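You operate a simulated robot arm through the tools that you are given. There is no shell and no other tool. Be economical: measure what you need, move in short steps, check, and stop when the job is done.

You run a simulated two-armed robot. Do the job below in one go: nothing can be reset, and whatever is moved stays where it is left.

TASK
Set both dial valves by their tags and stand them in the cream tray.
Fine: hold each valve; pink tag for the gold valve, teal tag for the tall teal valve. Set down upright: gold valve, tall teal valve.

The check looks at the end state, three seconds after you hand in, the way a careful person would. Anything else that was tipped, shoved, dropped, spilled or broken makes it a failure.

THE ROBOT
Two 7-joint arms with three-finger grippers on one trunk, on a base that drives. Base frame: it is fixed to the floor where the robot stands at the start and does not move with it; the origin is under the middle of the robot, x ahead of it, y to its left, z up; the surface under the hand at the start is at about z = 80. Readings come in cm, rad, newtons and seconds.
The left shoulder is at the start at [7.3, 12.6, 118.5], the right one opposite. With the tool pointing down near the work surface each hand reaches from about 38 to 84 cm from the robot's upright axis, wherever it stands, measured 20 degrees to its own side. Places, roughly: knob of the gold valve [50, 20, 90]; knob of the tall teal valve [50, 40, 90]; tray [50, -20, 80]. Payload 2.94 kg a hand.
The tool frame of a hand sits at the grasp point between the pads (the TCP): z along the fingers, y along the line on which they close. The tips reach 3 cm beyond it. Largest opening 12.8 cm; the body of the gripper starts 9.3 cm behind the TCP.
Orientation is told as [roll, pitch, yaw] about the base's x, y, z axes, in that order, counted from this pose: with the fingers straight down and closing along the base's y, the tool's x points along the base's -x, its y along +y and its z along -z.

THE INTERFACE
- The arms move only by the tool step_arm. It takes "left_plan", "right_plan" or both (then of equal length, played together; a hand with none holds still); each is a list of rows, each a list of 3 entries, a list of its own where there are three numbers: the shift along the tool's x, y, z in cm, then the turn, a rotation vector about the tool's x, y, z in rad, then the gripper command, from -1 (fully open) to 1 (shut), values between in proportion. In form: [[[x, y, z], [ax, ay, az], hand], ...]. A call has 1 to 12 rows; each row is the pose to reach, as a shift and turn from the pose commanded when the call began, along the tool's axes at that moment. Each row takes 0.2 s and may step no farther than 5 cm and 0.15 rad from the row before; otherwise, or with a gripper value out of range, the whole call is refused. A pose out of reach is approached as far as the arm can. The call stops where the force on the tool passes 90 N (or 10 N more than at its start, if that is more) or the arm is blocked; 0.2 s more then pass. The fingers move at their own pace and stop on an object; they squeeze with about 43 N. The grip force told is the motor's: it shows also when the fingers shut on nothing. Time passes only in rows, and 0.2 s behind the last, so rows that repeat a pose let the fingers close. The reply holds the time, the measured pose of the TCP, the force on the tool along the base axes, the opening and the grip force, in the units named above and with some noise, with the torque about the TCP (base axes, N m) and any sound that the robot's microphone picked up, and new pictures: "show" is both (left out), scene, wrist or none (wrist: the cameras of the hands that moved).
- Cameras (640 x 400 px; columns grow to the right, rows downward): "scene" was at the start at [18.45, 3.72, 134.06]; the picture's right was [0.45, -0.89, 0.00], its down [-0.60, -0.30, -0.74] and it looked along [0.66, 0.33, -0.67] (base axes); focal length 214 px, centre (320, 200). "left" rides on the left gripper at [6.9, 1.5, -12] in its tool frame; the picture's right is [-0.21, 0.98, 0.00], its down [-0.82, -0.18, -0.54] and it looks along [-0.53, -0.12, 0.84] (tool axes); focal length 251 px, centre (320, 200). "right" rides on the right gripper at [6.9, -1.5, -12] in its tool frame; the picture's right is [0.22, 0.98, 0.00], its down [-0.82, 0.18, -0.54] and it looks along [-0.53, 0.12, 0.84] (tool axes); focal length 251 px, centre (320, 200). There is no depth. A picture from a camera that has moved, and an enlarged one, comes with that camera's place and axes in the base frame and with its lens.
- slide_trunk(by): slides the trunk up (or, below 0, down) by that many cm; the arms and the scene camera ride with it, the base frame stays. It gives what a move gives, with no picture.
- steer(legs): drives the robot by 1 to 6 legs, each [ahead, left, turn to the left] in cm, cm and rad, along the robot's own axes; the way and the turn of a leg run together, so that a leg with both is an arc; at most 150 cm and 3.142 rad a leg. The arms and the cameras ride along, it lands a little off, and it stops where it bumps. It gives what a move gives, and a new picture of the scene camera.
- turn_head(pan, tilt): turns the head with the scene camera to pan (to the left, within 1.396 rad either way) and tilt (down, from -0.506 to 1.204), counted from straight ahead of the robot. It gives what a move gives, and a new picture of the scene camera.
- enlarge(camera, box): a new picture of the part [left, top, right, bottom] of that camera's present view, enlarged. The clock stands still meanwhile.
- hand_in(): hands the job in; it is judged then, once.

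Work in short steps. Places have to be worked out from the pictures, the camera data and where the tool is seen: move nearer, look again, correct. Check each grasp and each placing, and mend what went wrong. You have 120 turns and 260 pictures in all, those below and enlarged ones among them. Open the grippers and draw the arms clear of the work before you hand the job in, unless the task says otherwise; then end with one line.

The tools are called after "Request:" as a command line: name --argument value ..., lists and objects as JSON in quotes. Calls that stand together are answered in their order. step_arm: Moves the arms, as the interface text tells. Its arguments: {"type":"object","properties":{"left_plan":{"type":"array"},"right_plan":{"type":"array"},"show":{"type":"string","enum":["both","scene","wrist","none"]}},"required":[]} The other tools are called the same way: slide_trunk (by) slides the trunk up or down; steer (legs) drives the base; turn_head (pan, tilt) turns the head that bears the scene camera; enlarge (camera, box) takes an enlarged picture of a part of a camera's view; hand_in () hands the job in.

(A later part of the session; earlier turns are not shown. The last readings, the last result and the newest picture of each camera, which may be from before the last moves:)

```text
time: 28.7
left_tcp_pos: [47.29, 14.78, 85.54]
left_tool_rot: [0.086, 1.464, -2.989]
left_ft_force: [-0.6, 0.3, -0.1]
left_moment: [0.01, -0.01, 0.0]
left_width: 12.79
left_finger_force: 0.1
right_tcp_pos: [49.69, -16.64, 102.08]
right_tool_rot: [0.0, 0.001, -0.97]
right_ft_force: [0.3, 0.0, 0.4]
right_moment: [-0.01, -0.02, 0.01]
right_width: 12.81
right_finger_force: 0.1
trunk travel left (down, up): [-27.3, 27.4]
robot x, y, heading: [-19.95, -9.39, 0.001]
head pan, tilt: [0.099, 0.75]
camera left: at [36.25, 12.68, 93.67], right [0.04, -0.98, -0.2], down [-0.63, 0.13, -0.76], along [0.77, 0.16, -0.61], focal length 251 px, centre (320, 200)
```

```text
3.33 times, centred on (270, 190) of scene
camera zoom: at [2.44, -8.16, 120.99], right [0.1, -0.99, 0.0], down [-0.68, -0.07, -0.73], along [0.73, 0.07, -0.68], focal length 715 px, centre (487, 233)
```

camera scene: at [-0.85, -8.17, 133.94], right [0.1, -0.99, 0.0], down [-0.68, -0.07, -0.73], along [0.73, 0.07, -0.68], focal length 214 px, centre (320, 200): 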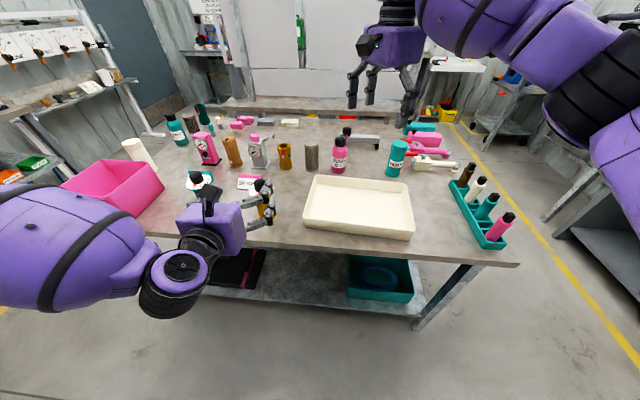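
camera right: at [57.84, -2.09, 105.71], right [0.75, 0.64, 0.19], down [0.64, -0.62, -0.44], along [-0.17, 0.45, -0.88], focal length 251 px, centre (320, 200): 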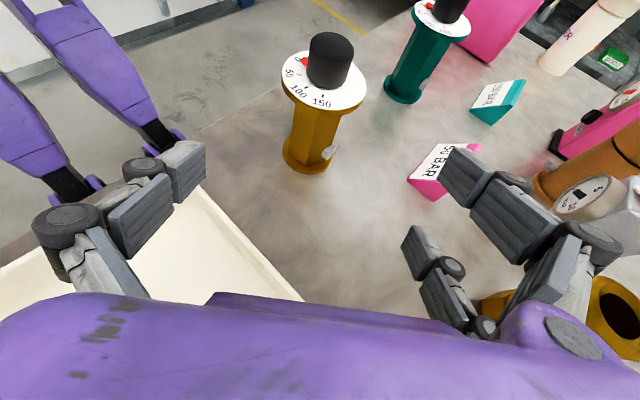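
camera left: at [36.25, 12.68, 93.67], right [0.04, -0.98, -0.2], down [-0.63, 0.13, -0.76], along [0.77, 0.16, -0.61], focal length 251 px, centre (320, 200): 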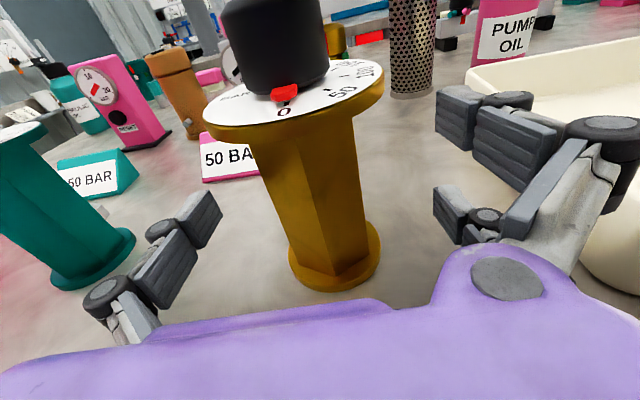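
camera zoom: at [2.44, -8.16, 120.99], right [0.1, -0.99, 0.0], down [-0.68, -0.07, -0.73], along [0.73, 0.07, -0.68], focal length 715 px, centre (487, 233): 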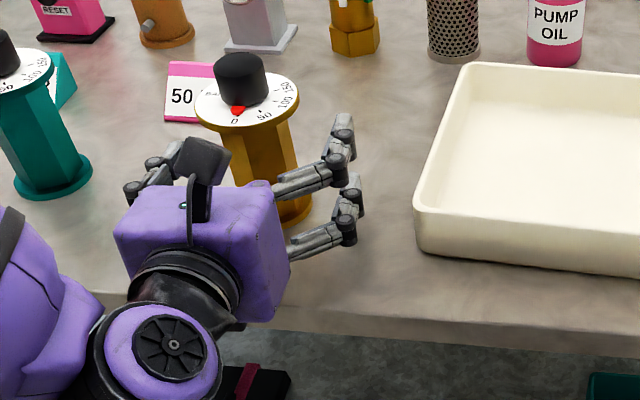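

Hand straddles the body with no contact. I close partway to 6 cm and check alignment.

Request:
step_arm --left_plan '[[[0, 0, 0], [0, 0, 0], -0.3], [[0, 0, 0], [0, 0, 0], 0.05], [[0, 0, 0], [0, 0, 0], 0.05], [[0, 0, 0], [0, 0, 0], 0.05]]' --show "wrist"

Request:
enlarge --camera "scene" --box '[230, 140, 310, 220]'

```text
time: 29.7
left_tcp_pos: [47.31, 14.76, 85.6]
left_tool_rot: [0.083, 1.463, -2.994]
left_ft_force: [-0.2, -0.1, 0.6]
left_moment: [0.02, -0.01, -0.01]
left_width: 6.11
left_finger_force: 0.0
right_tcp_pos: [49.64, -16.54, 102.05]
right_tool_rot: [0.0, -0.001, -0.97]
right_ft_force: [-0.8, -0.4, 0.7]
right_moment: [0.03, -0.04, 0.03]
right_width: 12.79
right_finger_force: 0.1
trunk travel left (down, up): [-27.3, 27.4]
robot x, y, heading: [-20.12, -8.91, 0.0]
head pan, tilt: [0.099, 0.75]
camera left: at [36.24, 12.67, 93.66], right [0.04, -0.98, -0.2], down [-0.63, 0.13, -0.76], along [0.77, 0.16, -0.62], focal length 251 px, centre (320, 200)
```

left: 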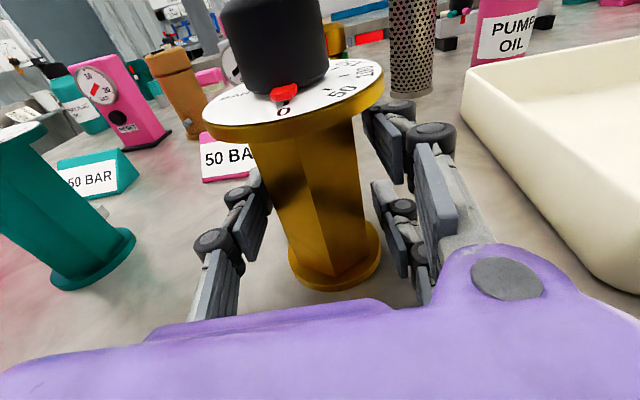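

```text
5.00 times, centred on (270, 180) of scene
camera zoom: at [2.46, -8.16, 120.98], right [0.1, -0.99, 0.0], down [-0.68, -0.07, -0.73], along [0.73, 0.07, -0.68], focal length 1072 px, centre (570, 300)
```

zoom: 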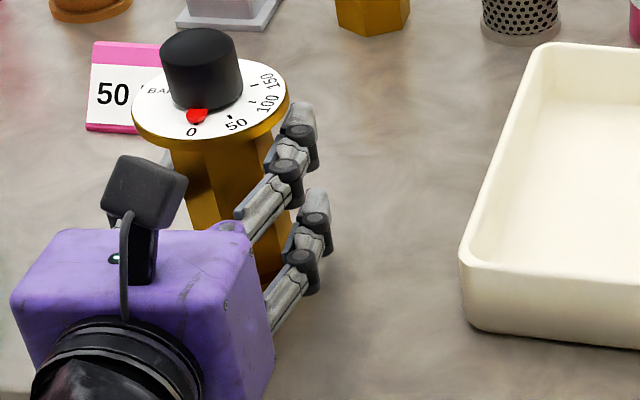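

Well centred and below the plate. Closing fully.

Request:
step_arm --left_plan '[[[0, 0, 0], [0, 0, 0], 0.3], [[0, 0, 0], [0, 0, 0], 1], [[0, 0, 0], [0, 0, 0], 1], [[0, 0, 0], [0, 0, 0], 1]]' --show "wrist"

Request:
enlarge --camera "scene" --box '[230, 140, 310, 220]'

```text
time: 30.7
left_tcp_pos: [47.31, 14.94, 85.48]
left_tool_rot: [0.083, 1.464, -2.993]
left_ft_force: [0.1, 2.3, 1.1]
left_moment: [0.32, 0.05, 0.02]
left_width: 5.08
left_finger_force: 42.9
right_tcp_pos: [49.6, -16.67, 102.07]
right_tool_rot: [0.001, 0.001, -0.971]
right_ft_force: [0.3, 0.0, -1.1]
right_moment: [0.0, -0.03, -0.03]
right_width: 12.82
right_finger_force: 0.0
trunk travel left (down, up): [-27.3, 27.4]
robot x, y, heading: [-20.09, -9.04, -0.0]
head pan, tilt: [0.099, 0.75]
camera left: at [36.23, 12.7, 93.68], right [0.04, -0.98, -0.2], down [-0.63, 0.13, -0.76], along [0.77, 0.16, -0.61], focal length 251 px, centre (320, 200)
```

left: 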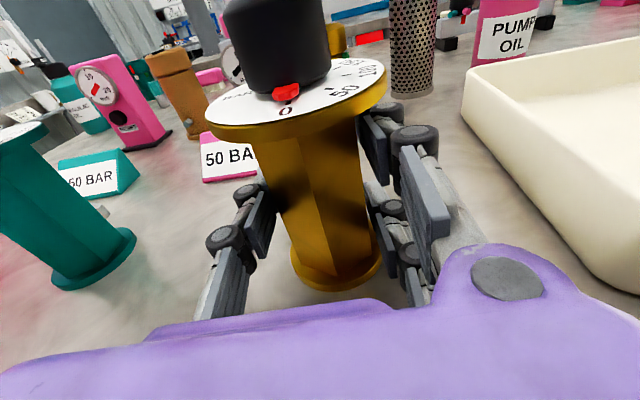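

```text
5.00 times, centred on (270, 180) of scene
camera zoom: at [2.44, -8.15, 120.99], right [0.1, -0.99, 0.0], down [-0.68, -0.07, -0.73], along [0.73, 0.07, -0.68], focal length 1072 px, centre (570, 300)
```

zoom: 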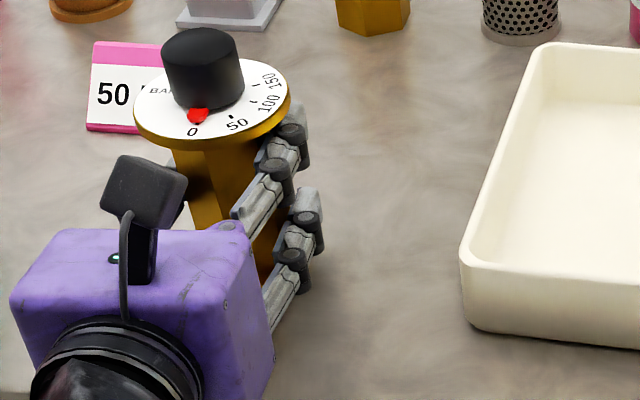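

Held firmly (5.1 cm, 43 N). Now I bring the right hand above the knob, turning it to yaw about +10° so the fingers close along y and leave the red pointer in a gap.

Request:
step_arm --right_plan '[[[3.4, 2, -0.2], [0, 0, -0.143], -1], [[6.75, 4, -0.4], [0, 0, -0.285], -1], [[10.1, 6, -0.6], [0, 0, -0.428], -1], [[13.5, 8, -0.8], [0, 0, -0.57], -1], [[16.9, 10, -1], [0, 0, -0.713], -1], [[20.25, 12, -1], [0, 0, -0.855], -1], [[23.6, 14, -1], [0, 0, -1.0], -1], [[27, 16.06, -1], [0, 0, -1.14], -1], [[27, 16.06, -1], [0, 0, -1.14], -1]]'

```text
time: 32.7
left_tcp_pos: [47.23, 14.89, 85.49]
left_tool_rot: [0.089, 1.466, -2.988]
left_ft_force: [0.7, 1.1, 3.1]
left_moment: [0.26, 0.02, -0.04]
left_width: 5.08
left_finger_force: 42.7
right_tcp_pos: [46.45, 13.77, 102.85]
right_tool_rot: [-0.001, -0.001, 0.172]
right_ft_force: [0.9, 0.8, -0.2]
right_moment: [0.0, -0.02, 0.02]
right_width: 12.81
right_finger_force: 0.0
right hand out of reach, approached as far as the arm can: row 8, 9
trunk travel left (down, up): [-27.3, 27.4]
robot x, y, heading: [-19.76, -9.22, 0.002]
head pan, tilt: [0.099, 0.75]
camera scene: at [2.44, -8.12, 120.99], right [0.1, -0.99, 0.0], down [-0.68, -0.07, -0.73], along [0.73, 0.07, -0.68], focal length 214 px, centre (320, 200)
camera right: at [39.9, 11.02, 114.7], right [-0.38, 0.93, 0.0], down [0.78, 0.32, 0.54], along [0.5, 0.2, -0.84], focal length 251 px, centre (320, 200)
```

scene: 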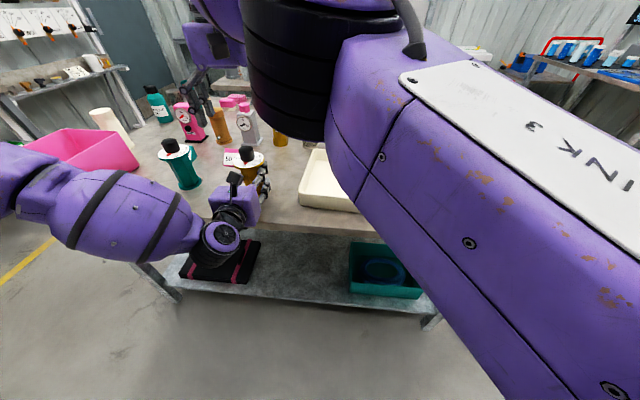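
right: 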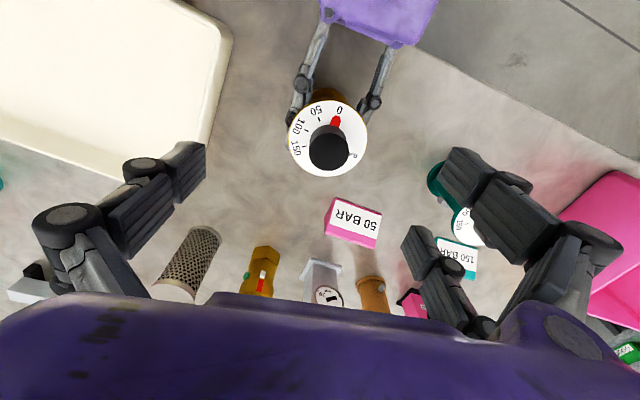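

The knob centre from the wrist view is about (47.1, 14.65). The right arm was only ~1 cm short; going lower gains reach. Lowering 5 cm with a small correction.

Request:
step_arm --right_plan '[[[0.5, 0.05, 2.5], [0, 0, 0], -1], [[0.5, 0.05, 5], [0, 0, 0], -1], [[0.5, 0.05, 5], [0, 0, 0], -1]]' --show "wrist"

Request:
turn_head --pan 0.35 --tilt 0.6

```text
time: 33.5
left_tcp_pos: [47.33, 14.86, 85.54]
left_tool_rot: [0.082, 1.465, -2.993]
left_ft_force: [-0.4, 0.0, 1.7]
left_moment: [0.18, 0.05, -0.02]
left_width: 5.08
left_finger_force: 42.9
right_tcp_pos: [46.91, 14.52, 97.89]
right_tool_rot: [-0.001, 0.003, 0.171]
right_ft_force: [-0.3, 0.9, -0.3]
right_moment: [0.01, 0.03, 0.02]
right_width: 12.78
right_finger_force: 0.1
right hand out of reach, approached as far as the arm can: row 1, 2, 3
trunk travel left (down, up): [-27.3, 27.4]
robot x, y, heading: [-20.06, -8.98, 0.007]
head pan, tilt: [0.099, 0.75]
camera right: at [40.43, 11.79, 109.84], right [-0.38, 0.93, 0.0], down [0.78, 0.32, 0.54], along [0.5, 0.2, -0.84], focal length 251 px, centre (320, 200)
```

right: 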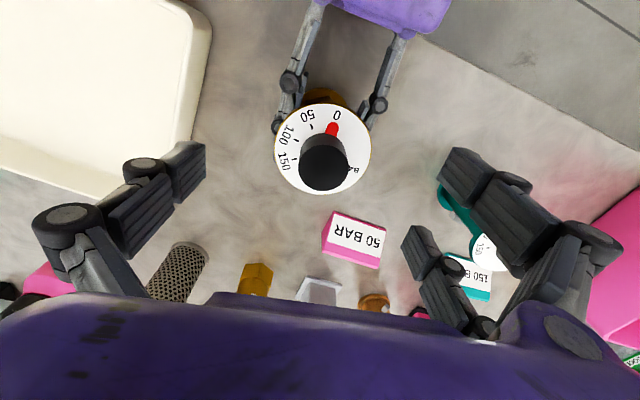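

```text
time: 34.3
left_tcp_pos: [47.31, 14.82, 85.52]
left_tool_rot: [0.084, 1.467, -2.994]
left_ft_force: [0.5, -0.7, 0.9]
left_moment: [0.15, -0.02, 0.0]
left_width: 5.06
left_finger_force: 43.1
right_tcp_pos: [46.99, 14.39, 97.95]
right_tool_rot: [0.0, 0.001, 0.173]
right_ft_force: [-0.1, 0.6, 0.1]
right_moment: [-0.02, 0.02, -0.02]
right_width: 12.81
right_finger_force: 0.1
trunk travel left (down, up): [-27.3, 27.4]
robot x, y, heading: [-19.99, -9.17, 0.003]
head pan, tilt: [0.351, 0.6]
camera scene: at [2.49, -5.97, 122.27], right [0.34, -0.94, 0.0], down [-0.53, -0.2, -0.82], along [0.77, 0.28, -0.57], focal length 214 px, centre (320, 200)
```

scene: 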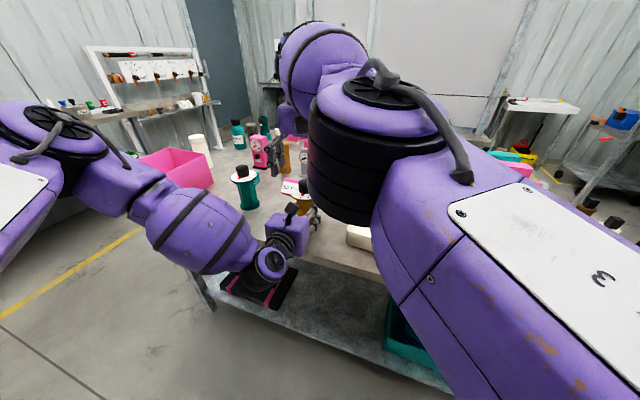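

Tips compute to 3 cm beyond the TCP, as specified, so the TCP goes to z≈94.6 (tips 0.6 cm above the dial). Knob centre is (47.0, 14.7); lowering 3.3 cm.

Request:
step_arm --right_plan '[[[0, 0, 1.7], [0, 0, 0], -1], [[0, 0, 3.3], [0, 0, 0], -1], [[0, 0, 3.3], [0, 0, 0], -1]]' --show "wrist"

Request:
enlarge --camera "left" --box '[120, 0, 520, 250]'

```text
time: 35.1
left_tcp_pos: [47.17, 14.9, 85.59]
left_tool_rot: [0.084, 1.465, -2.997]
left_ft_force: [-1.2, -0.7, 1.5]
left_moment: [0.17, 0.04, 0.03]
left_width: 5.08
left_finger_force: 42.4
right_tcp_pos: [47.35, 14.81, 94.69]
right_tool_rot: [-0.002, 0.001, 0.171]
right_ft_force: [0.3, -0.6, -0.2]
right_moment: [-0.02, 0.0, -0.03]
right_width: 12.77
right_finger_force: 0.1
right hand out of reach, approached as far as the arm can: row 1, 2, 3
trunk travel left (down, up): [-27.3, 27.4]
robot x, y, heading: [-20.04, -8.99, -0.001]
head pan, tilt: [0.351, 0.6]
camera right: at [40.83, 12.17, 106.63], right [-0.38, 0.93, 0.0], down [0.78, 0.32, 0.54], along [0.5, 0.2, -0.84], focal length 251 px, centre (320, 200)
```

right: 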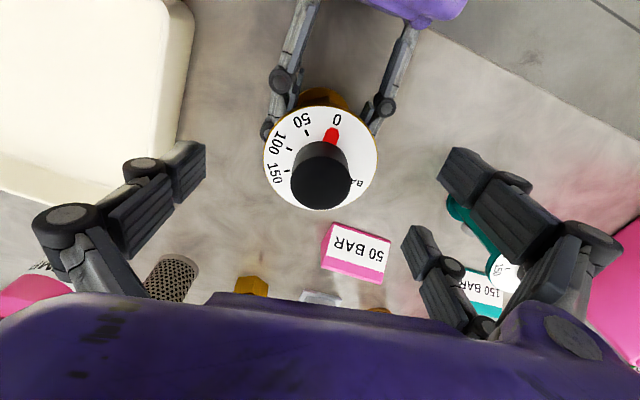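

```text
1.60 times, centred on (320, 125) of left
camera zoom: at [36.23, 12.66, 93.68], right [0.04, -0.98, -0.2], down [-0.63, 0.13, -0.76], along [0.77, 0.16, -0.61], focal length 402 px, centre (320, 320)
```

zoom: 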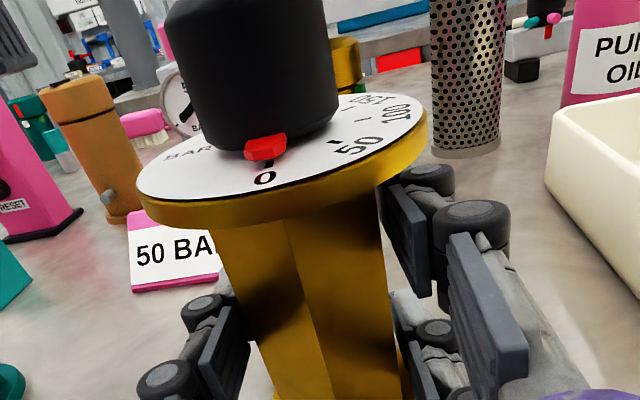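

TCP and knob axis coincide within 0.2 cm. Closing on the knob.

Request:
step_arm --right_plan '[[[0, 0, 0], [0, 0, 0], -0.1], [[0, 0, 0], [0, 0, 0], 0.2], [[0, 0, 0], [0, 0, 0], 0.4], [[0, 0, 0], [0, 0, 0], 1], [[0, 0, 0], [0, 0, 0], 1], [[0, 0, 0], [0, 0, 0], 1]]' --show "wrist"

Request:
enlarge --camera "left" --box '[120, 0, 520, 250]'

```text
time: 36.5
left_tcp_pos: [47.23, 15.16, 85.63]
left_tool_rot: [0.076, 1.467, -2.993]
left_ft_force: [-10.0, 17.9, 5.9]
left_moment: [-0.82, -0.48, -0.1]
left_width: 5.1
left_finger_force: 43.5
right_tcp_pos: [47.59, 14.6, 94.61]
right_tool_rot: [-0.004, 0.001, 0.168]
right_ft_force: [10.3, -19.5, -1.0]
right_moment: [-0.78, -0.62, 0.05]
right_width: 2.16
right_finger_force: 43.1
trunk travel left (down, up): [-27.3, 27.4]
robot x, y, heading: [-19.99, -8.85, -0.003]
head pan, tilt: [0.351, 0.6]
camera right: at [40.99, 11.97, 106.61], right [-0.37, 0.93, 0.0], down [0.78, 0.32, 0.54], along [0.5, 0.2, -0.84], focal length 251 px, centre (320, 200)
```

right: 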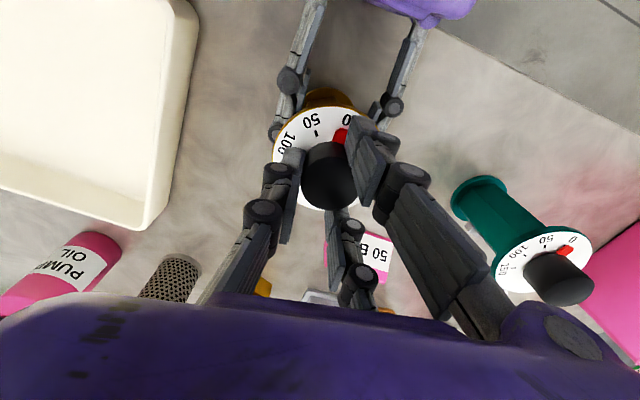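

```text
1.60 times, centred on (320, 125) of left
camera zoom: at [36.25, 12.82, 93.67], right [0.05, -0.98, -0.21], down [-0.63, 0.13, -0.76], along [0.77, 0.17, -0.61], focal length 402 px, centre (320, 320)
```

zoom: 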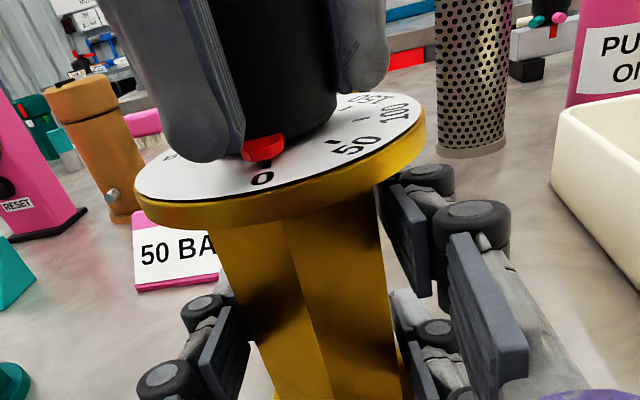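

Knob is gripped (one pad left, two pads right), with about 20 N of side load because the knob sits ~0.75 cm off the TCP. I relieve that slightly and turn 0.55 rad counter-clockwise about the knob axis.

Request:
step_arm --right_plan '[[[-0.1, -0.3, 0], [0, 0, 0], 1], [[-0.18, -0.3, 0], [0, 0, -0.11], 1], [[-0.26, -0.28, 0], [0, 0, -0.22], 1], [[-0.34, -0.26, 0], [0, 0, -0.33], 1], [[-0.42, -0.23, 0], [0, 0, -0.44], 1], [[-0.49, -0.19, 0], [0, 0, -0.55], 1], [[-0.49, -0.19, 0], [0, 0, -0.55], 1]]' --show "wrist"

Request:
enlarge --camera "left" --box '[120, 0, 520, 250]'

Request:
enlarge --camera "right" --box '[240, 80, 440, 240]'

```text
time: 38.1
left_tcp_pos: [47.22, 14.81, 85.54]
left_tool_rot: [0.092, 1.465, -2.986]
left_ft_force: [-15.3, 16.3, 6.5]
left_moment: [-0.31, -0.66, 0.03]
left_width: 5.09
left_finger_force: 42.9
right_tcp_pos: [47.69, 14.38, 94.69]
right_tool_rot: [-0.004, -0.006, 0.718]
right_ft_force: [18.3, -15.8, -0.7]
right_moment: [-0.89, -0.86, -0.04]
right_width: 2.14
right_finger_force: 43.8
right hand out of reach, approached as far as the arm can: row 6, 7
trunk travel left (down, up): [-27.3, 27.4]
robot x, y, heading: [-20.03, -8.71, 0.002]
head pan, tilt: [0.351, 0.6]
camera right: at [43.42, 8.69, 106.59], right [-0.8, 0.59, -0.01], down [0.5, 0.68, 0.54], along [0.33, 0.44, -0.84], focal length 251 px, centre (320, 200)
```

right: 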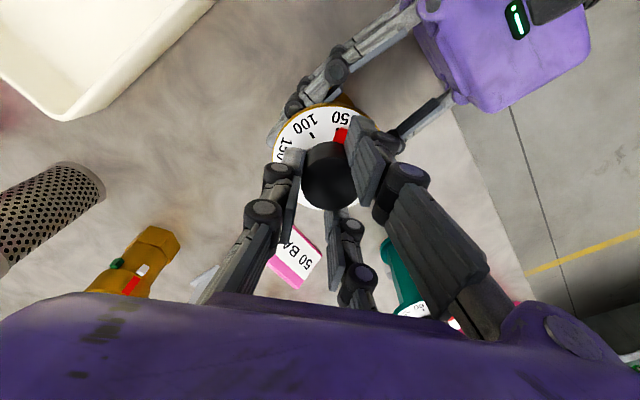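

```text
1.60 times, centred on (320, 125) of left
camera zoom: at [36.18, 12.62, 93.69], right [0.04, -0.98, -0.2], down [-0.63, 0.13, -0.76], along [0.77, 0.16, -0.62], focal length 402 px, centre (320, 320)
```

zoom: 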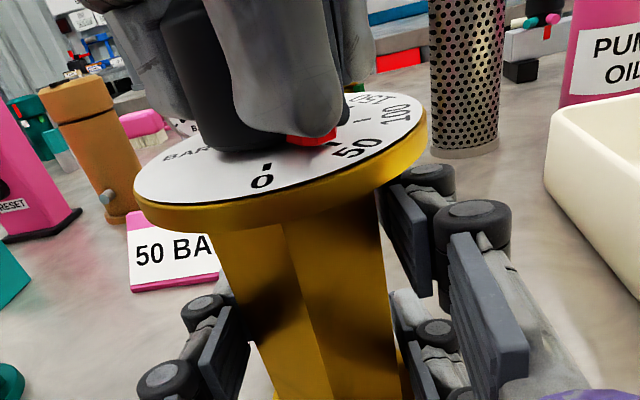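

```text
2.50 times, centred on (340, 160) of right
camera zoom: at [43.42, 8.69, 106.59], right [-0.8, 0.59, -0.01], down [0.5, 0.68, 0.54], along [0.33, 0.44, -0.84], focal length 629 px, centre (270, 300)
```

zoom: 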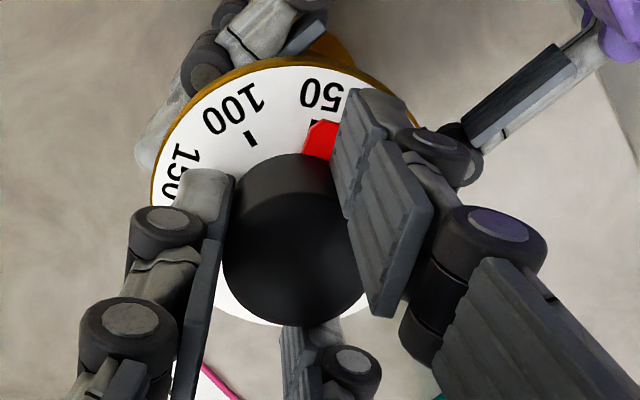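

The pointer is just short of the 50 tick, about 6° to go. Rotate another 0.1 rad.

Request:
step_arm --right_plan '[[[-0.04, 0, 0], [0, 0, -0.05], 1], [[-0.08, 0, 0], [0, 0, -0.1], 1], [[-0.08, 0, 0], [0, 0, -0.1], 1]]' --show "none"

Request:
enlarge --camera "left" --box '[200, 50, 400, 150]'

Request:
enlarge --camera "right" --box '[280, 90, 380, 160]'

```text
time: 38.9
left_tcp_pos: [47.07, 14.33, 85.45]
left_tool_rot: [0.079, 1.46, -3.008]
left_ft_force: [1.6, -26.6, -10.9]
left_moment: [0.48, 0.06, 0.14]
left_width: 5.12
left_finger_force: 42.8
right_tcp_pos: [46.92, 13.78, 94.79]
right_tool_rot: [0.004, -0.022, 0.827]
right_ft_force: [7.7, 27.4, 54.8]
right_moment: [1.45, -0.12, -0.14]
right_width: 2.09
right_finger_force: 42.8
right hand out of reach, approached as far as the arm can: row 1, 2, 3
trunk travel left (down, up): [-27.3, 27.4]
robot x, y, heading: [-19.93, -9.16, 0.001]
head pan, tilt: [0.351, 0.6]
```

```text
3.20 times, centred on (300, 100) of left
camera zoom: at [35.99, 12.31, 93.73], right [0.03, -0.98, -0.2], down [-0.64, 0.14, -0.76], along [0.77, 0.15, -0.62], focal length 805 px, centre (384, 520)
```

zoom: 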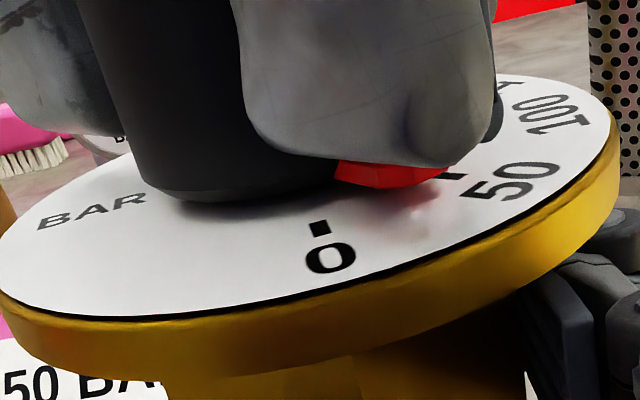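

```text
5.71 times, centred on (330, 125) of right
camera zoom: at [43.12, 7.51, 106.46], right [-0.86, 0.5, 0.0], down [0.42, 0.72, 0.56], along [0.28, 0.48, -0.83], focal length 1437 px, centre (263, 629)
```

zoom: 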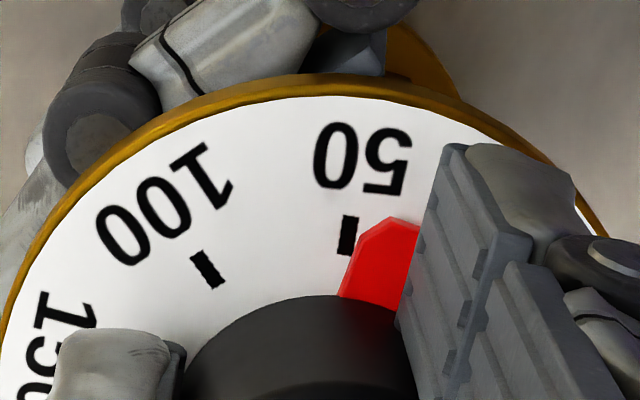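

The arm hit its reach limit and got dragged sideways, so this turn isn't clean. I open the right hand and lift it off to inspect the state.

Request:
step_arm --right_plan '[[[0, 0, 0], [0, 0, 0], 0.3], [[0, 0, 0], [0, 0, 0], -1], [[0, 0, 0], [0, 0, 0], -1], [[0, 0, -3], [0, 0, 0], -1], [[0, 0, -6], [0, 0, 0], -1], [[0, 0, -6], [0, 0, 0], -1]]' --show "wrist"

Request:
enlarge --camera "right" --box '[240, 80, 440, 240]'

Request:
enlarge --camera "left" --box '[120, 0, 520, 250]'

```text
time: 40.3
left_tcp_pos: [47.29, 14.75, 85.66]
left_tool_rot: [0.086, 1.468, -2.99]
left_ft_force: [-2.4, 1.2, 8.9]
left_moment: [-0.15, 0.62, -0.16]
left_width: 4.75
left_finger_force: 43.5
right_tcp_pos: [46.53, 12.27, 98.83]
right_tool_rot: [-0.001, 0.0, 0.821]
right_ft_force: [0.6, -0.1, -0.4]
right_moment: [0.02, -0.01, -0.01]
right_width: 12.79
right_finger_force: 0.1
right hand out of reach, approached as far as the arm can: row 4, 5, 6
trunk travel left (down, up): [-27.3, 27.4]
robot x, y, heading: [-20.44, -9.02, -0.003]
head pan, tilt: [0.351, 0.6]
camera right: at [42.97, 6.32, 110.75], right [-0.86, 0.51, 0.0], down [0.43, 0.72, 0.54], along [0.28, 0.47, -0.84], focal length 251 px, centre (320, 200)
```

right: 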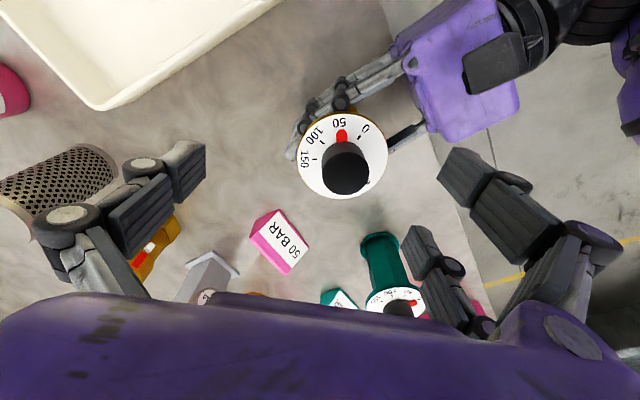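

```text
2.50 times, centred on (340, 160) of right
camera zoom: at [42.97, 6.32, 110.75], right [-0.86, 0.51, 0.0], down [0.43, 0.72, 0.54], along [0.28, 0.47, -0.84], focal length 629 px, centre (270, 300)
```

zoom: 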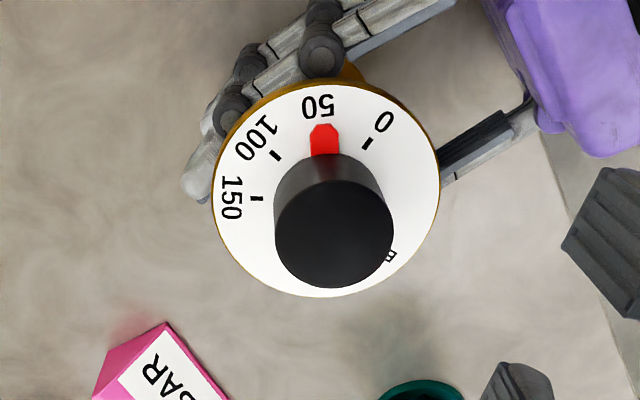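

```text
1.60 times, centred on (320, 125) of left
camera zoom: at [36.17, 12.67, 93.76], right [0.04, -0.98, -0.2], down [-0.63, 0.13, -0.76], along [0.77, 0.16, -0.61], focal length 402 px, centre (320, 320)
```

zoom: 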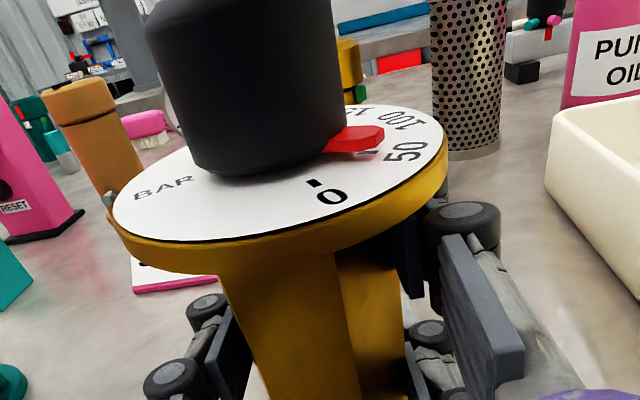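

The pointer now sits right at the 50 tick, but the valve has tilted slightly in the left grip. I open the left hand gently, let the valve settle, and back the left hand straight out.

Request:
step_arm --left_plan '[[[0, 0, 0], [0, 0, 0], 0.2], [[0, 0, 0], [0, 0, 0], 0.1], [[0, 0, 0], [0, 0, 0], -0.1], [[0, 0, 0], [0, 0, 0], -0.5], [[0, 0, 0], [0, 0, 0], -1], [[0, 0, 0], [0, 0, 0], -1], [[0, 0, 0], [0, 0, 0], -1], [[0, 0, -3], [0, 0, 0], -1], [[0, 0, -6], [0, 0, 0], -1], [[0, 0, -9], [0, 0, 0], -1], [[0, 0, -12], [0, 0, 0], -1]]' --show "wrist"

Request:
enlarge --camera "right" --box '[280, 100, 400, 220]'

Request:
enlarge --camera "left" --box '[200, 20, 440, 220]'

```text
time: 42.7
left_tcp_pos: [35.35, 13.81, 86.91]
left_tool_rot: [0.083, 1.465, -2.996]
left_ft_force: [0.0, 0.4, 0.0]
left_moment: [-0.02, 0.01, 0.05]
left_width: 12.8
left_finger_force: 0.0
right_tcp_pos: [46.67, 12.45, 98.87]
right_tool_rot: [0.0, 0.0, 0.822]
right_ft_force: [0.3, 1.2, -0.2]
right_moment: [0.0, -0.03, -0.04]
right_width: 12.78
right_finger_force: 0.2
trunk travel left (down, up): [-27.3, 27.4]
robot x, y, heading: [-20.14, -8.87, 0.001]
head pan, tilt: [0.351, 0.6]
camera left: at [24.27, 11.7, 95.04], right [0.04, -0.98, -0.2], down [-0.63, 0.13, -0.76], along [0.77, 0.16, -0.61], focal length 251 px, centre (320, 200)
```

left: 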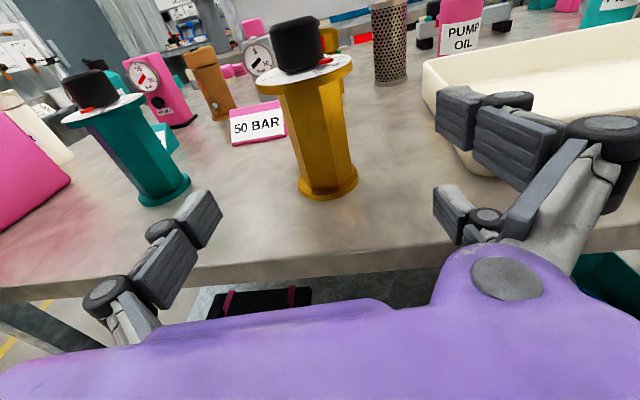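

```text
3.33 times, centred on (340, 160) of right
camera zoom: at [43.03, 6.34, 110.74], right [-0.86, 0.51, 0.0], down [0.43, 0.72, 0.54], along [0.28, 0.47, -0.84], focal length 838 px, centre (253, 333)
```

zoom: 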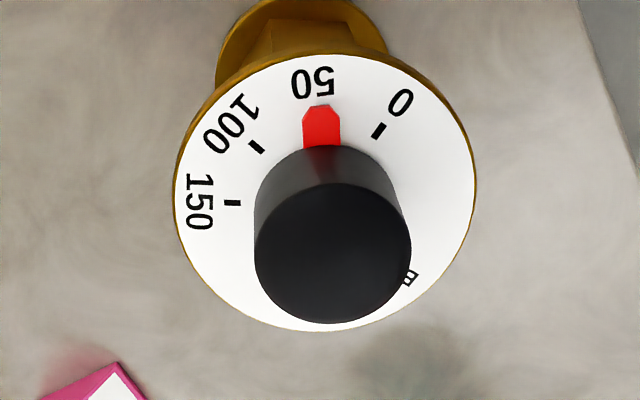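

```text
2.00 times, centred on (320, 120) of left
camera zoom: at [24.27, 11.7, 95.04], right [0.04, -0.98, -0.2], down [-0.63, 0.13, -0.76], along [0.77, 0.16, -0.61], focal length 503 px, centre (320, 360)
```

zoom: 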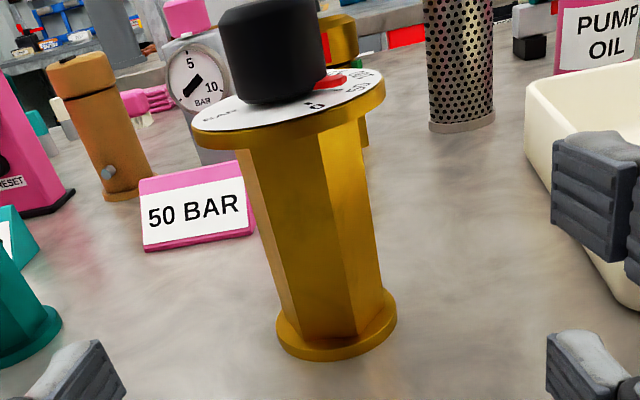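

Valve is upright again. The pointer looks about 3° short of 50, so I zoom tighter to measure it properly.

Request:
enlarge --camera "right" --box '[310, 110, 370, 170]'

Request:
enlarge --camera "left" --box '[260, 30, 360, 90]'

```text
6.67 times, centred on (340, 140) of right
camera zoom: at [43.03, 6.34, 110.74], right [-0.86, 0.51, 0.0], down [0.43, 0.72, 0.54], along [0.28, 0.47, -0.84], focal length 1676 px, centre (187, 600)
```

zoom: 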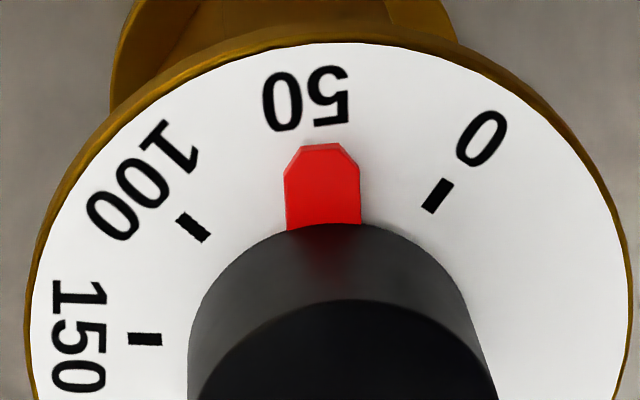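

```text
6.40 times, centred on (310, 60) of left
camera zoom: at [24.27, 11.7, 95.04], right [0.04, -0.98, -0.2], down [-0.63, 0.13, -0.76], along [0.77, 0.16, -0.61], focal length 1609 px, centre (384, 1096)
```

zoom: 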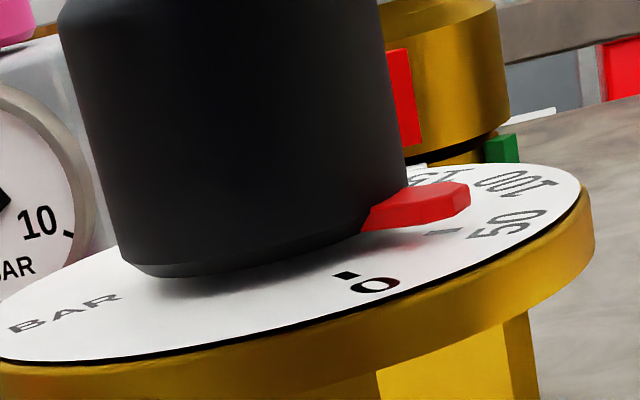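

The pointer reads about 3° short of 50, and the valve yawed about +17° (zero now at ~206°, nub at ~351°). I'll redo a proper hold with the base closer and turned so the right arm has margin. First, pull the right hand back and up, and drop the left by 1.4 cm.

Request:
step_arm --right_plan '[[[2, 0.5, -1.5], [0, 0, 0], -1], [[4.5, 1, -3], [0, 0, 0], -1], [[7.5, 1.8, -4], [0, 0, 0], -1], [[10.5, 2.5, -5], [0, 0, 0], -1]]' --left_plan '[[[-0.4, 0, 0], [0, 0, 0], -1], [[-0.8, 0, 0], [0, 0, 0], -1], [[-1.2, 0, 0], [0, 0, 0], -1], [[-1.4, 0, 0], [0, 0, 0], -1]]' --show "none"

Request:
steer --legs '[[5.5, -18.1, 0.29]]'

```text
time: 43.7
left_tcp_pos: [35.12, 13.91, 85.41]
left_tool_rot: [0.083, 1.465, -2.994]
left_ft_force: [0.1, 0.5, -0.9]
left_moment: [0.02, 0.01, 0.0]
left_width: 12.79
left_finger_force: 0.1
right_tcp_pos: [37.7, 6.45, 103.91]
right_tool_rot: [0.001, 0.0, 0.82]
right_ft_force: [-0.2, 0.4, -0.4]
right_moment: [0.04, -0.02, 0.01]
right_width: 12.8
right_finger_force: 0.1
trunk travel left (down, up): [-27.3, 27.4]
robot x, y, heading: [-20.2, -8.89, -0.0]
head pan, tilt: [0.351, 0.6]
```

```text
time: 45.9
left_tcp_pos: [34.42, 11.85, 85.44]
left_tool_rot: [0.08, 1.464, -2.704]
left_ft_force: [-0.8, 0.0, -0.8]
left_moment: [-0.01, -0.02, 0.02]
left_width: 12.81
left_finger_force: 0.0
right_tcp_pos: [39.14, 5.47, 103.87]
right_tool_rot: [0.003, 0.0, 1.112]
right_ft_force: [0.0, 0.4, 0.0]
right_moment: [0.0, 0.02, 0.02]
right_width: 12.8
right_finger_force: 0.0
trunk travel left (down, up): [-27.3, 27.4]
robot x, y, heading: [-11.81, -25.6, 0.29]
head pan, tilt: [0.351, 0.6]
camera scene: at [8.8, -16.6, 122.27], right [0.6, -0.8, 0.0], down [-0.45, -0.34, -0.83], along [0.66, 0.5, -0.56], focal length 214 px, centre (320, 200)
```

scene: 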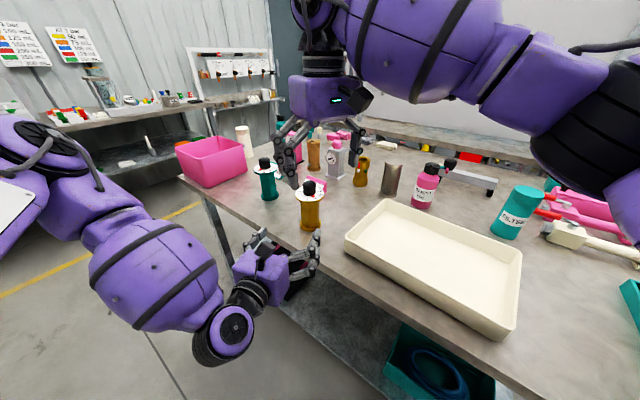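

Azimuth is now 20.5°. I zoom in to locate the valve centre and hex orientation again.

Request:
enlarge --camera "scene" --box '[285, 165, 345, 245]'

Request:
enlarge --camera "left" --box '[220, 30, 420, 230]'

```text
5.00 times, centred on (315, 205) of scene
camera zoom: at [8.8, -16.6, 122.27], right [0.6, -0.8, 0.0], down [-0.45, -0.34, -0.83], along [0.66, 0.5, -0.56], focal length 1072 px, centre (345, 175)
```

zoom: 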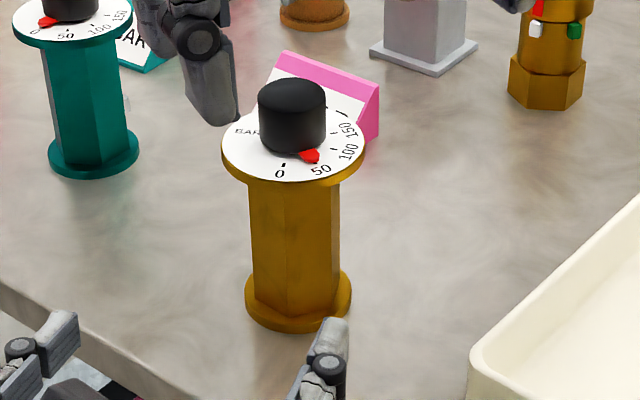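

```text
2.00 times, centred on (320, 130) of left
camera zoom: at [24.47, 6.64, 93.54], right [0.32, -0.93, -0.2], down [-0.65, -0.05, -0.76], along [0.69, 0.38, -0.62], focal length 503 px, centre (320, 340)
```

zoom: 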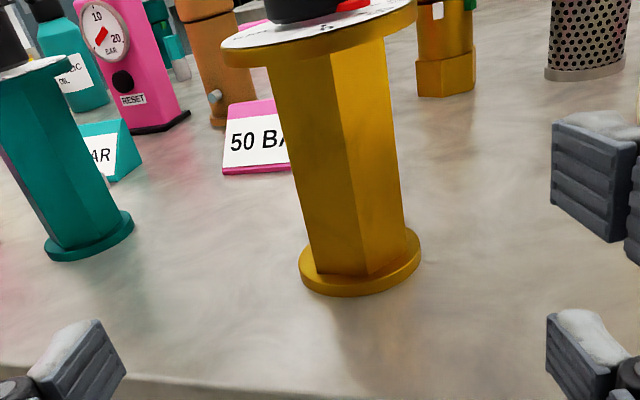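

The approach line passes 1.05 cm left of the valve axis, and a hex corner faces the hand squarely. I shift the left hand 1.05 cm right, then drive forward along the approach direction to insert.

Request:
step_arm --left_plan '[[[0, 0.5, 0], [0, 0, 0], -1], [[0, 1.05, 0], [0, 0, 0], -1], [[0, 1.05, 0], [0, 0, 0], -1]]' --show "none"

Request:
steer --legs '[[6.5, 0.45, 0]]'

Request:
enlarge --camera "left" --box '[120, 60, 520, 310]'

```text
time: 46.7
left_tcp_pos: [34.86, 10.84, 85.4]
left_tool_rot: [0.082, 1.464, -2.706]
left_ft_force: [1.2, -0.4, -0.2]
left_moment: [-0.01, 0.04, 0.01]
left_width: 12.81
left_finger_force: 0.0
right_tcp_pos: [39.08, 5.43, 103.88]
right_tool_rot: [0.0, 0.0, 1.113]
right_ft_force: [0.7, -0.7, -0.8]
right_moment: [-0.01, 0.04, -0.01]
right_width: 12.78
right_finger_force: 0.0
trunk travel left (down, up): [-27.3, 27.4]
robot x, y, heading: [-12.12, -25.89, 0.296]
head pan, tilt: [0.351, 0.6]
```

```text
time: 47.7
left_tcp_pos: [40.83, 13.23, 85.42]
left_tool_rot: [0.083, 1.465, -2.703]
left_ft_force: [1.5, 1.3, -0.2]
left_moment: [0.0, -0.02, 0.04]
left_width: 12.8
left_finger_force: 0.1
right_tcp_pos: [44.99, 7.95, 103.8]
right_tool_rot: [0.002, 0.0, 1.111]
right_ft_force: [0.3, -0.2, 0.2]
right_moment: [-0.03, 0.05, 0.03]
right_width: 12.82
right_finger_force: 0.0
trunk travel left (down, up): [-27.3, 27.4]
robot x, y, heading: [-5.99, -23.3, 0.288]
head pan, tilt: [0.351, 0.6]
camera scene: at [14.89, -14.25, 122.25], right [0.6, -0.8, 0.0], down [-0.45, -0.34, -0.82], along [0.66, 0.49, -0.57], focal length 214 px, centre (320, 200)
```

scene: 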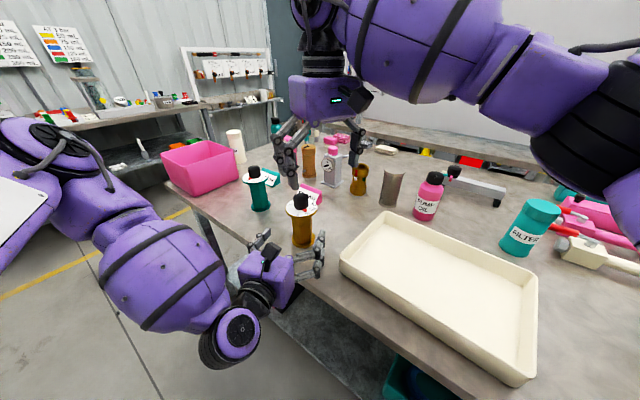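

```text
1.60 times, centred on (320, 185) of left
camera zoom: at [30.93, 7.94, 93.52], right [0.32, -0.93, -0.2], down [-0.65, -0.06, -0.76], along [0.69, 0.38, -0.62], focal length 402 px, centre (320, 224)
```

zoom: 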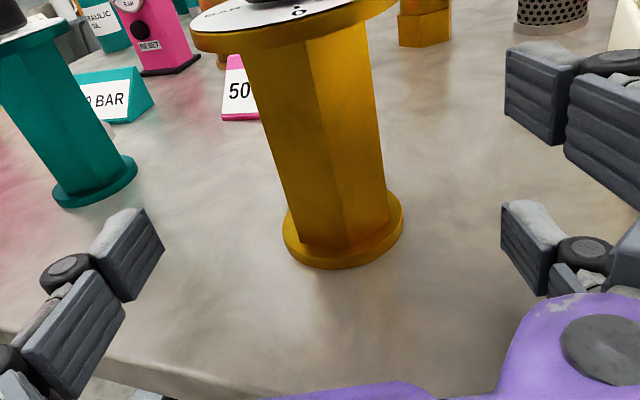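

Centred on the approach line. Drive the last ~5 cm.

Request:
steer --legs '[[4.8, 0.3, 0]]'

Request:
enlarge --camera "left" --box '[0, 0, 640, 400]'

Request:
enlarge --camera "scene" --box '[230, 170, 350, 290]'

```text
time: 48.6
left_tcp_pos: [45.21, 14.86, 85.41]
left_tool_rot: [0.082, 1.464, -2.704]
left_ft_force: [0.3, 0.2, -0.6]
left_moment: [0.01, 0.01, 0.01]
left_width: 12.8
left_finger_force: 0.1
right_tcp_pos: [49.61, 9.52, 103.69]
right_tool_rot: [0.002, 0.003, 1.111]
right_ft_force: [-0.3, 1.0, -0.1]
right_moment: [0.01, 0.09, 0.01]
right_width: 12.81
right_finger_force: 0.1
trunk travel left (down, up): [-27.3, 27.4]
robot x, y, heading: [-1.2, -21.71, 0.293]
head pan, tilt: [0.351, 0.6]
camera scene: at [19.38, -12.58, 122.25], right [0.6, -0.8, 0.0], down [-0.45, -0.34, -0.82], along [0.66, 0.5, -0.57], focal length 214 px, centre (320, 200)
```

scene: 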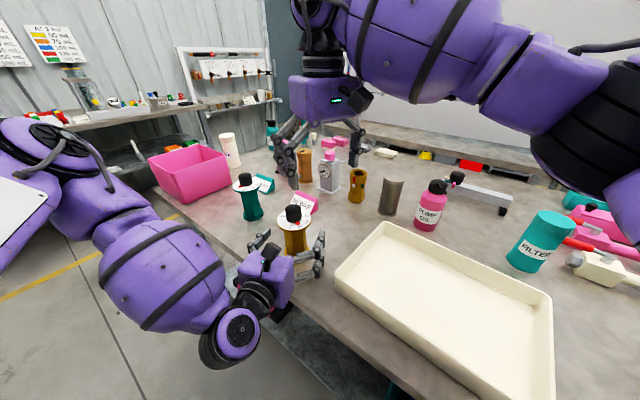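

```text
1.00 times, centred on (320, 200) of left (not enlarged: the box is as wide or as high as the picture)
camera zoom: at [35.41, 9.63, 93.52], right [0.32, -0.93, -0.2], down [-0.65, -0.06, -0.76], along [0.69, 0.38, -0.62], focal length 251 px, centre (320, 200)
```

zoom: 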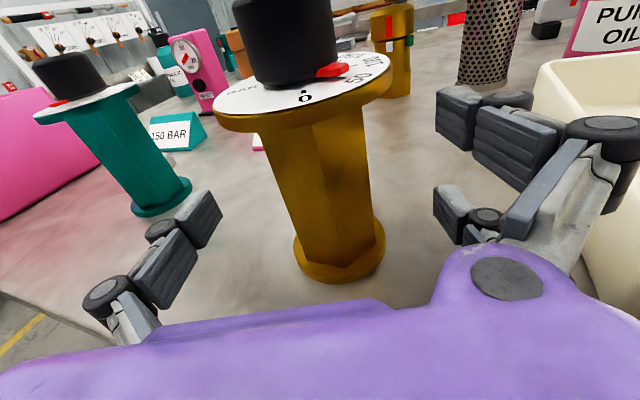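

```text
3.33 times, centred on (290, 230) of scene
camera zoom: at [19.38, -12.58, 122.25], right [0.6, -0.8, 0.0], down [-0.45, -0.34, -0.82], along [0.66, 0.5, -0.57], focal length 715 px, centre (420, 100)
```

zoom: 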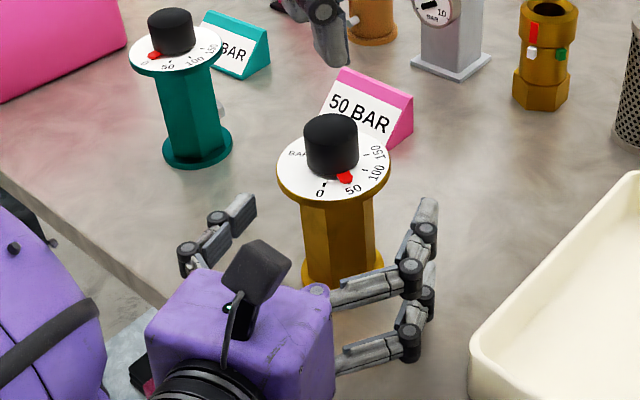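

Same relation as the earlier good grasp, about 0.4 cm off to the right. I shift 0.35 cm and close in stages.

Request:
step_arm --left_plan '[[[0, 0.35, 0.2], [0, 0, 0], -1], [[0, 0.35, 0.2], [0, 0, 0], -0.3], [[0, 0.35, 0.2], [0, 0, 0], 0.05], [[0, 0.35, 0.2], [0, 0, 0], 0.15], [[0, 0.35, 0.2], [0, 0, 0], 0.25], [[0, 0.35, 0.2], [0, 0, 0], 1], [[0, 0.35, 0.2], [0, 0, 0], 1], [[0, 0.35, 0.2], [0, 0, 0], 1]]' --show "wrist"

Request:
enlarge --camera "scene" --box '[250, 190, 340, 280]'

```text
time: 50.4
left_tcp_pos: [45.65, 14.74, 85.48]
left_tool_rot: [0.082, 1.464, -2.704]
left_ft_force: [-0.1, 1.5, 1.3]
left_moment: [0.24, 0.06, 0.02]
left_width: 5.07
left_finger_force: 43.3
right_tcp_pos: [49.48, 9.56, 103.83]
right_tool_rot: [0.0, 0.0, 1.112]
right_ft_force: [-0.8, 0.3, -0.7]
right_moment: [-0.01, 0.02, 0.02]
right_width: 12.84
right_finger_force: 0.0
trunk travel left (down, up): [-27.3, 27.4]
robot x, y, heading: [-1.36, -21.97, 0.296]
head pan, tilt: [0.351, 0.6]
camera left: at [35.66, 9.4, 93.56], right [0.32, -0.92, -0.2], down [-0.65, -0.06, -0.76], along [0.69, 0.38, -0.61], focal length 251 px, centre (320, 200)
```

left: 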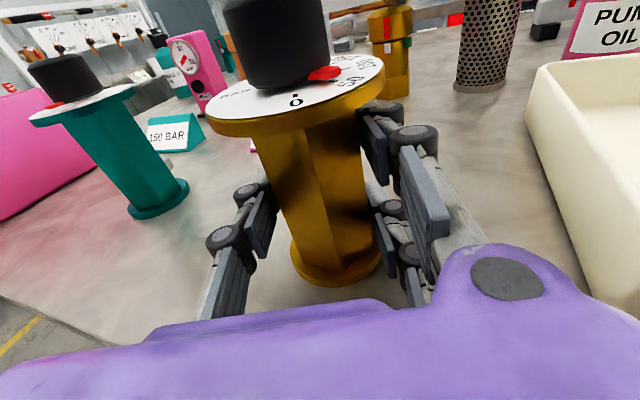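

```text
4.44 times, centred on (295, 235) of scene
camera zoom: at [19.27, -12.61, 122.27], right [0.6, -0.8, 0.0], down [-0.45, -0.34, -0.83], along [0.66, 0.5, -0.56], focal length 953 px, centre (431, 44)
```

zoom: 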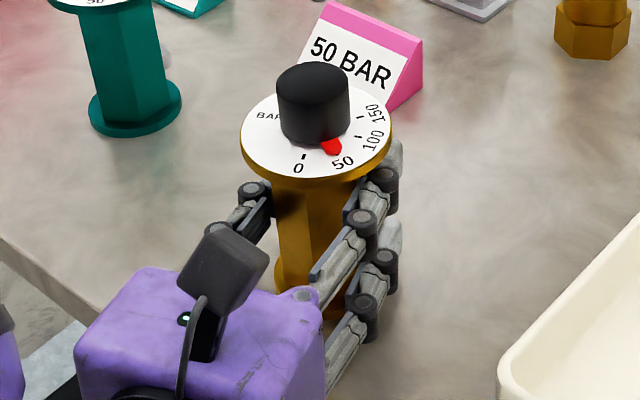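

Held again (5.1 cm, 43 N). The right hand's yaw (1.11) already suits the pointer direction; I check its camera to centre over the knob.

Request:
enlarge --camera "right" --box '[0, 0, 640, 400]'

```text
1.00 times, centred on (320, 200) of right (not enlarged: the box is as wide or as high as the picture)
camera zoom: at [47.78, 2.65, 115.74], right [-0.97, 0.24, 0.0], down [0.2, 0.82, 0.54], along [0.13, 0.52, -0.84], focal length 251 px, centre (320, 200)
```

zoom: 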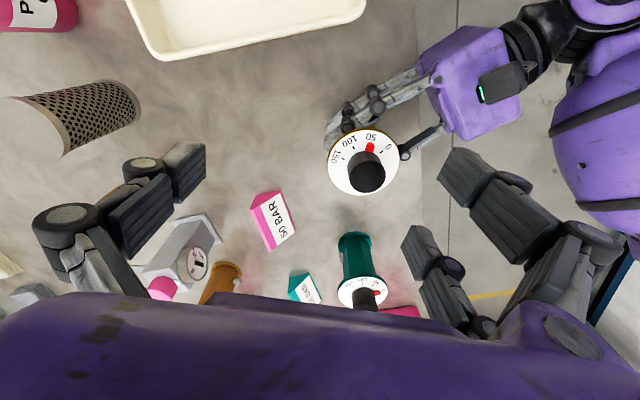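

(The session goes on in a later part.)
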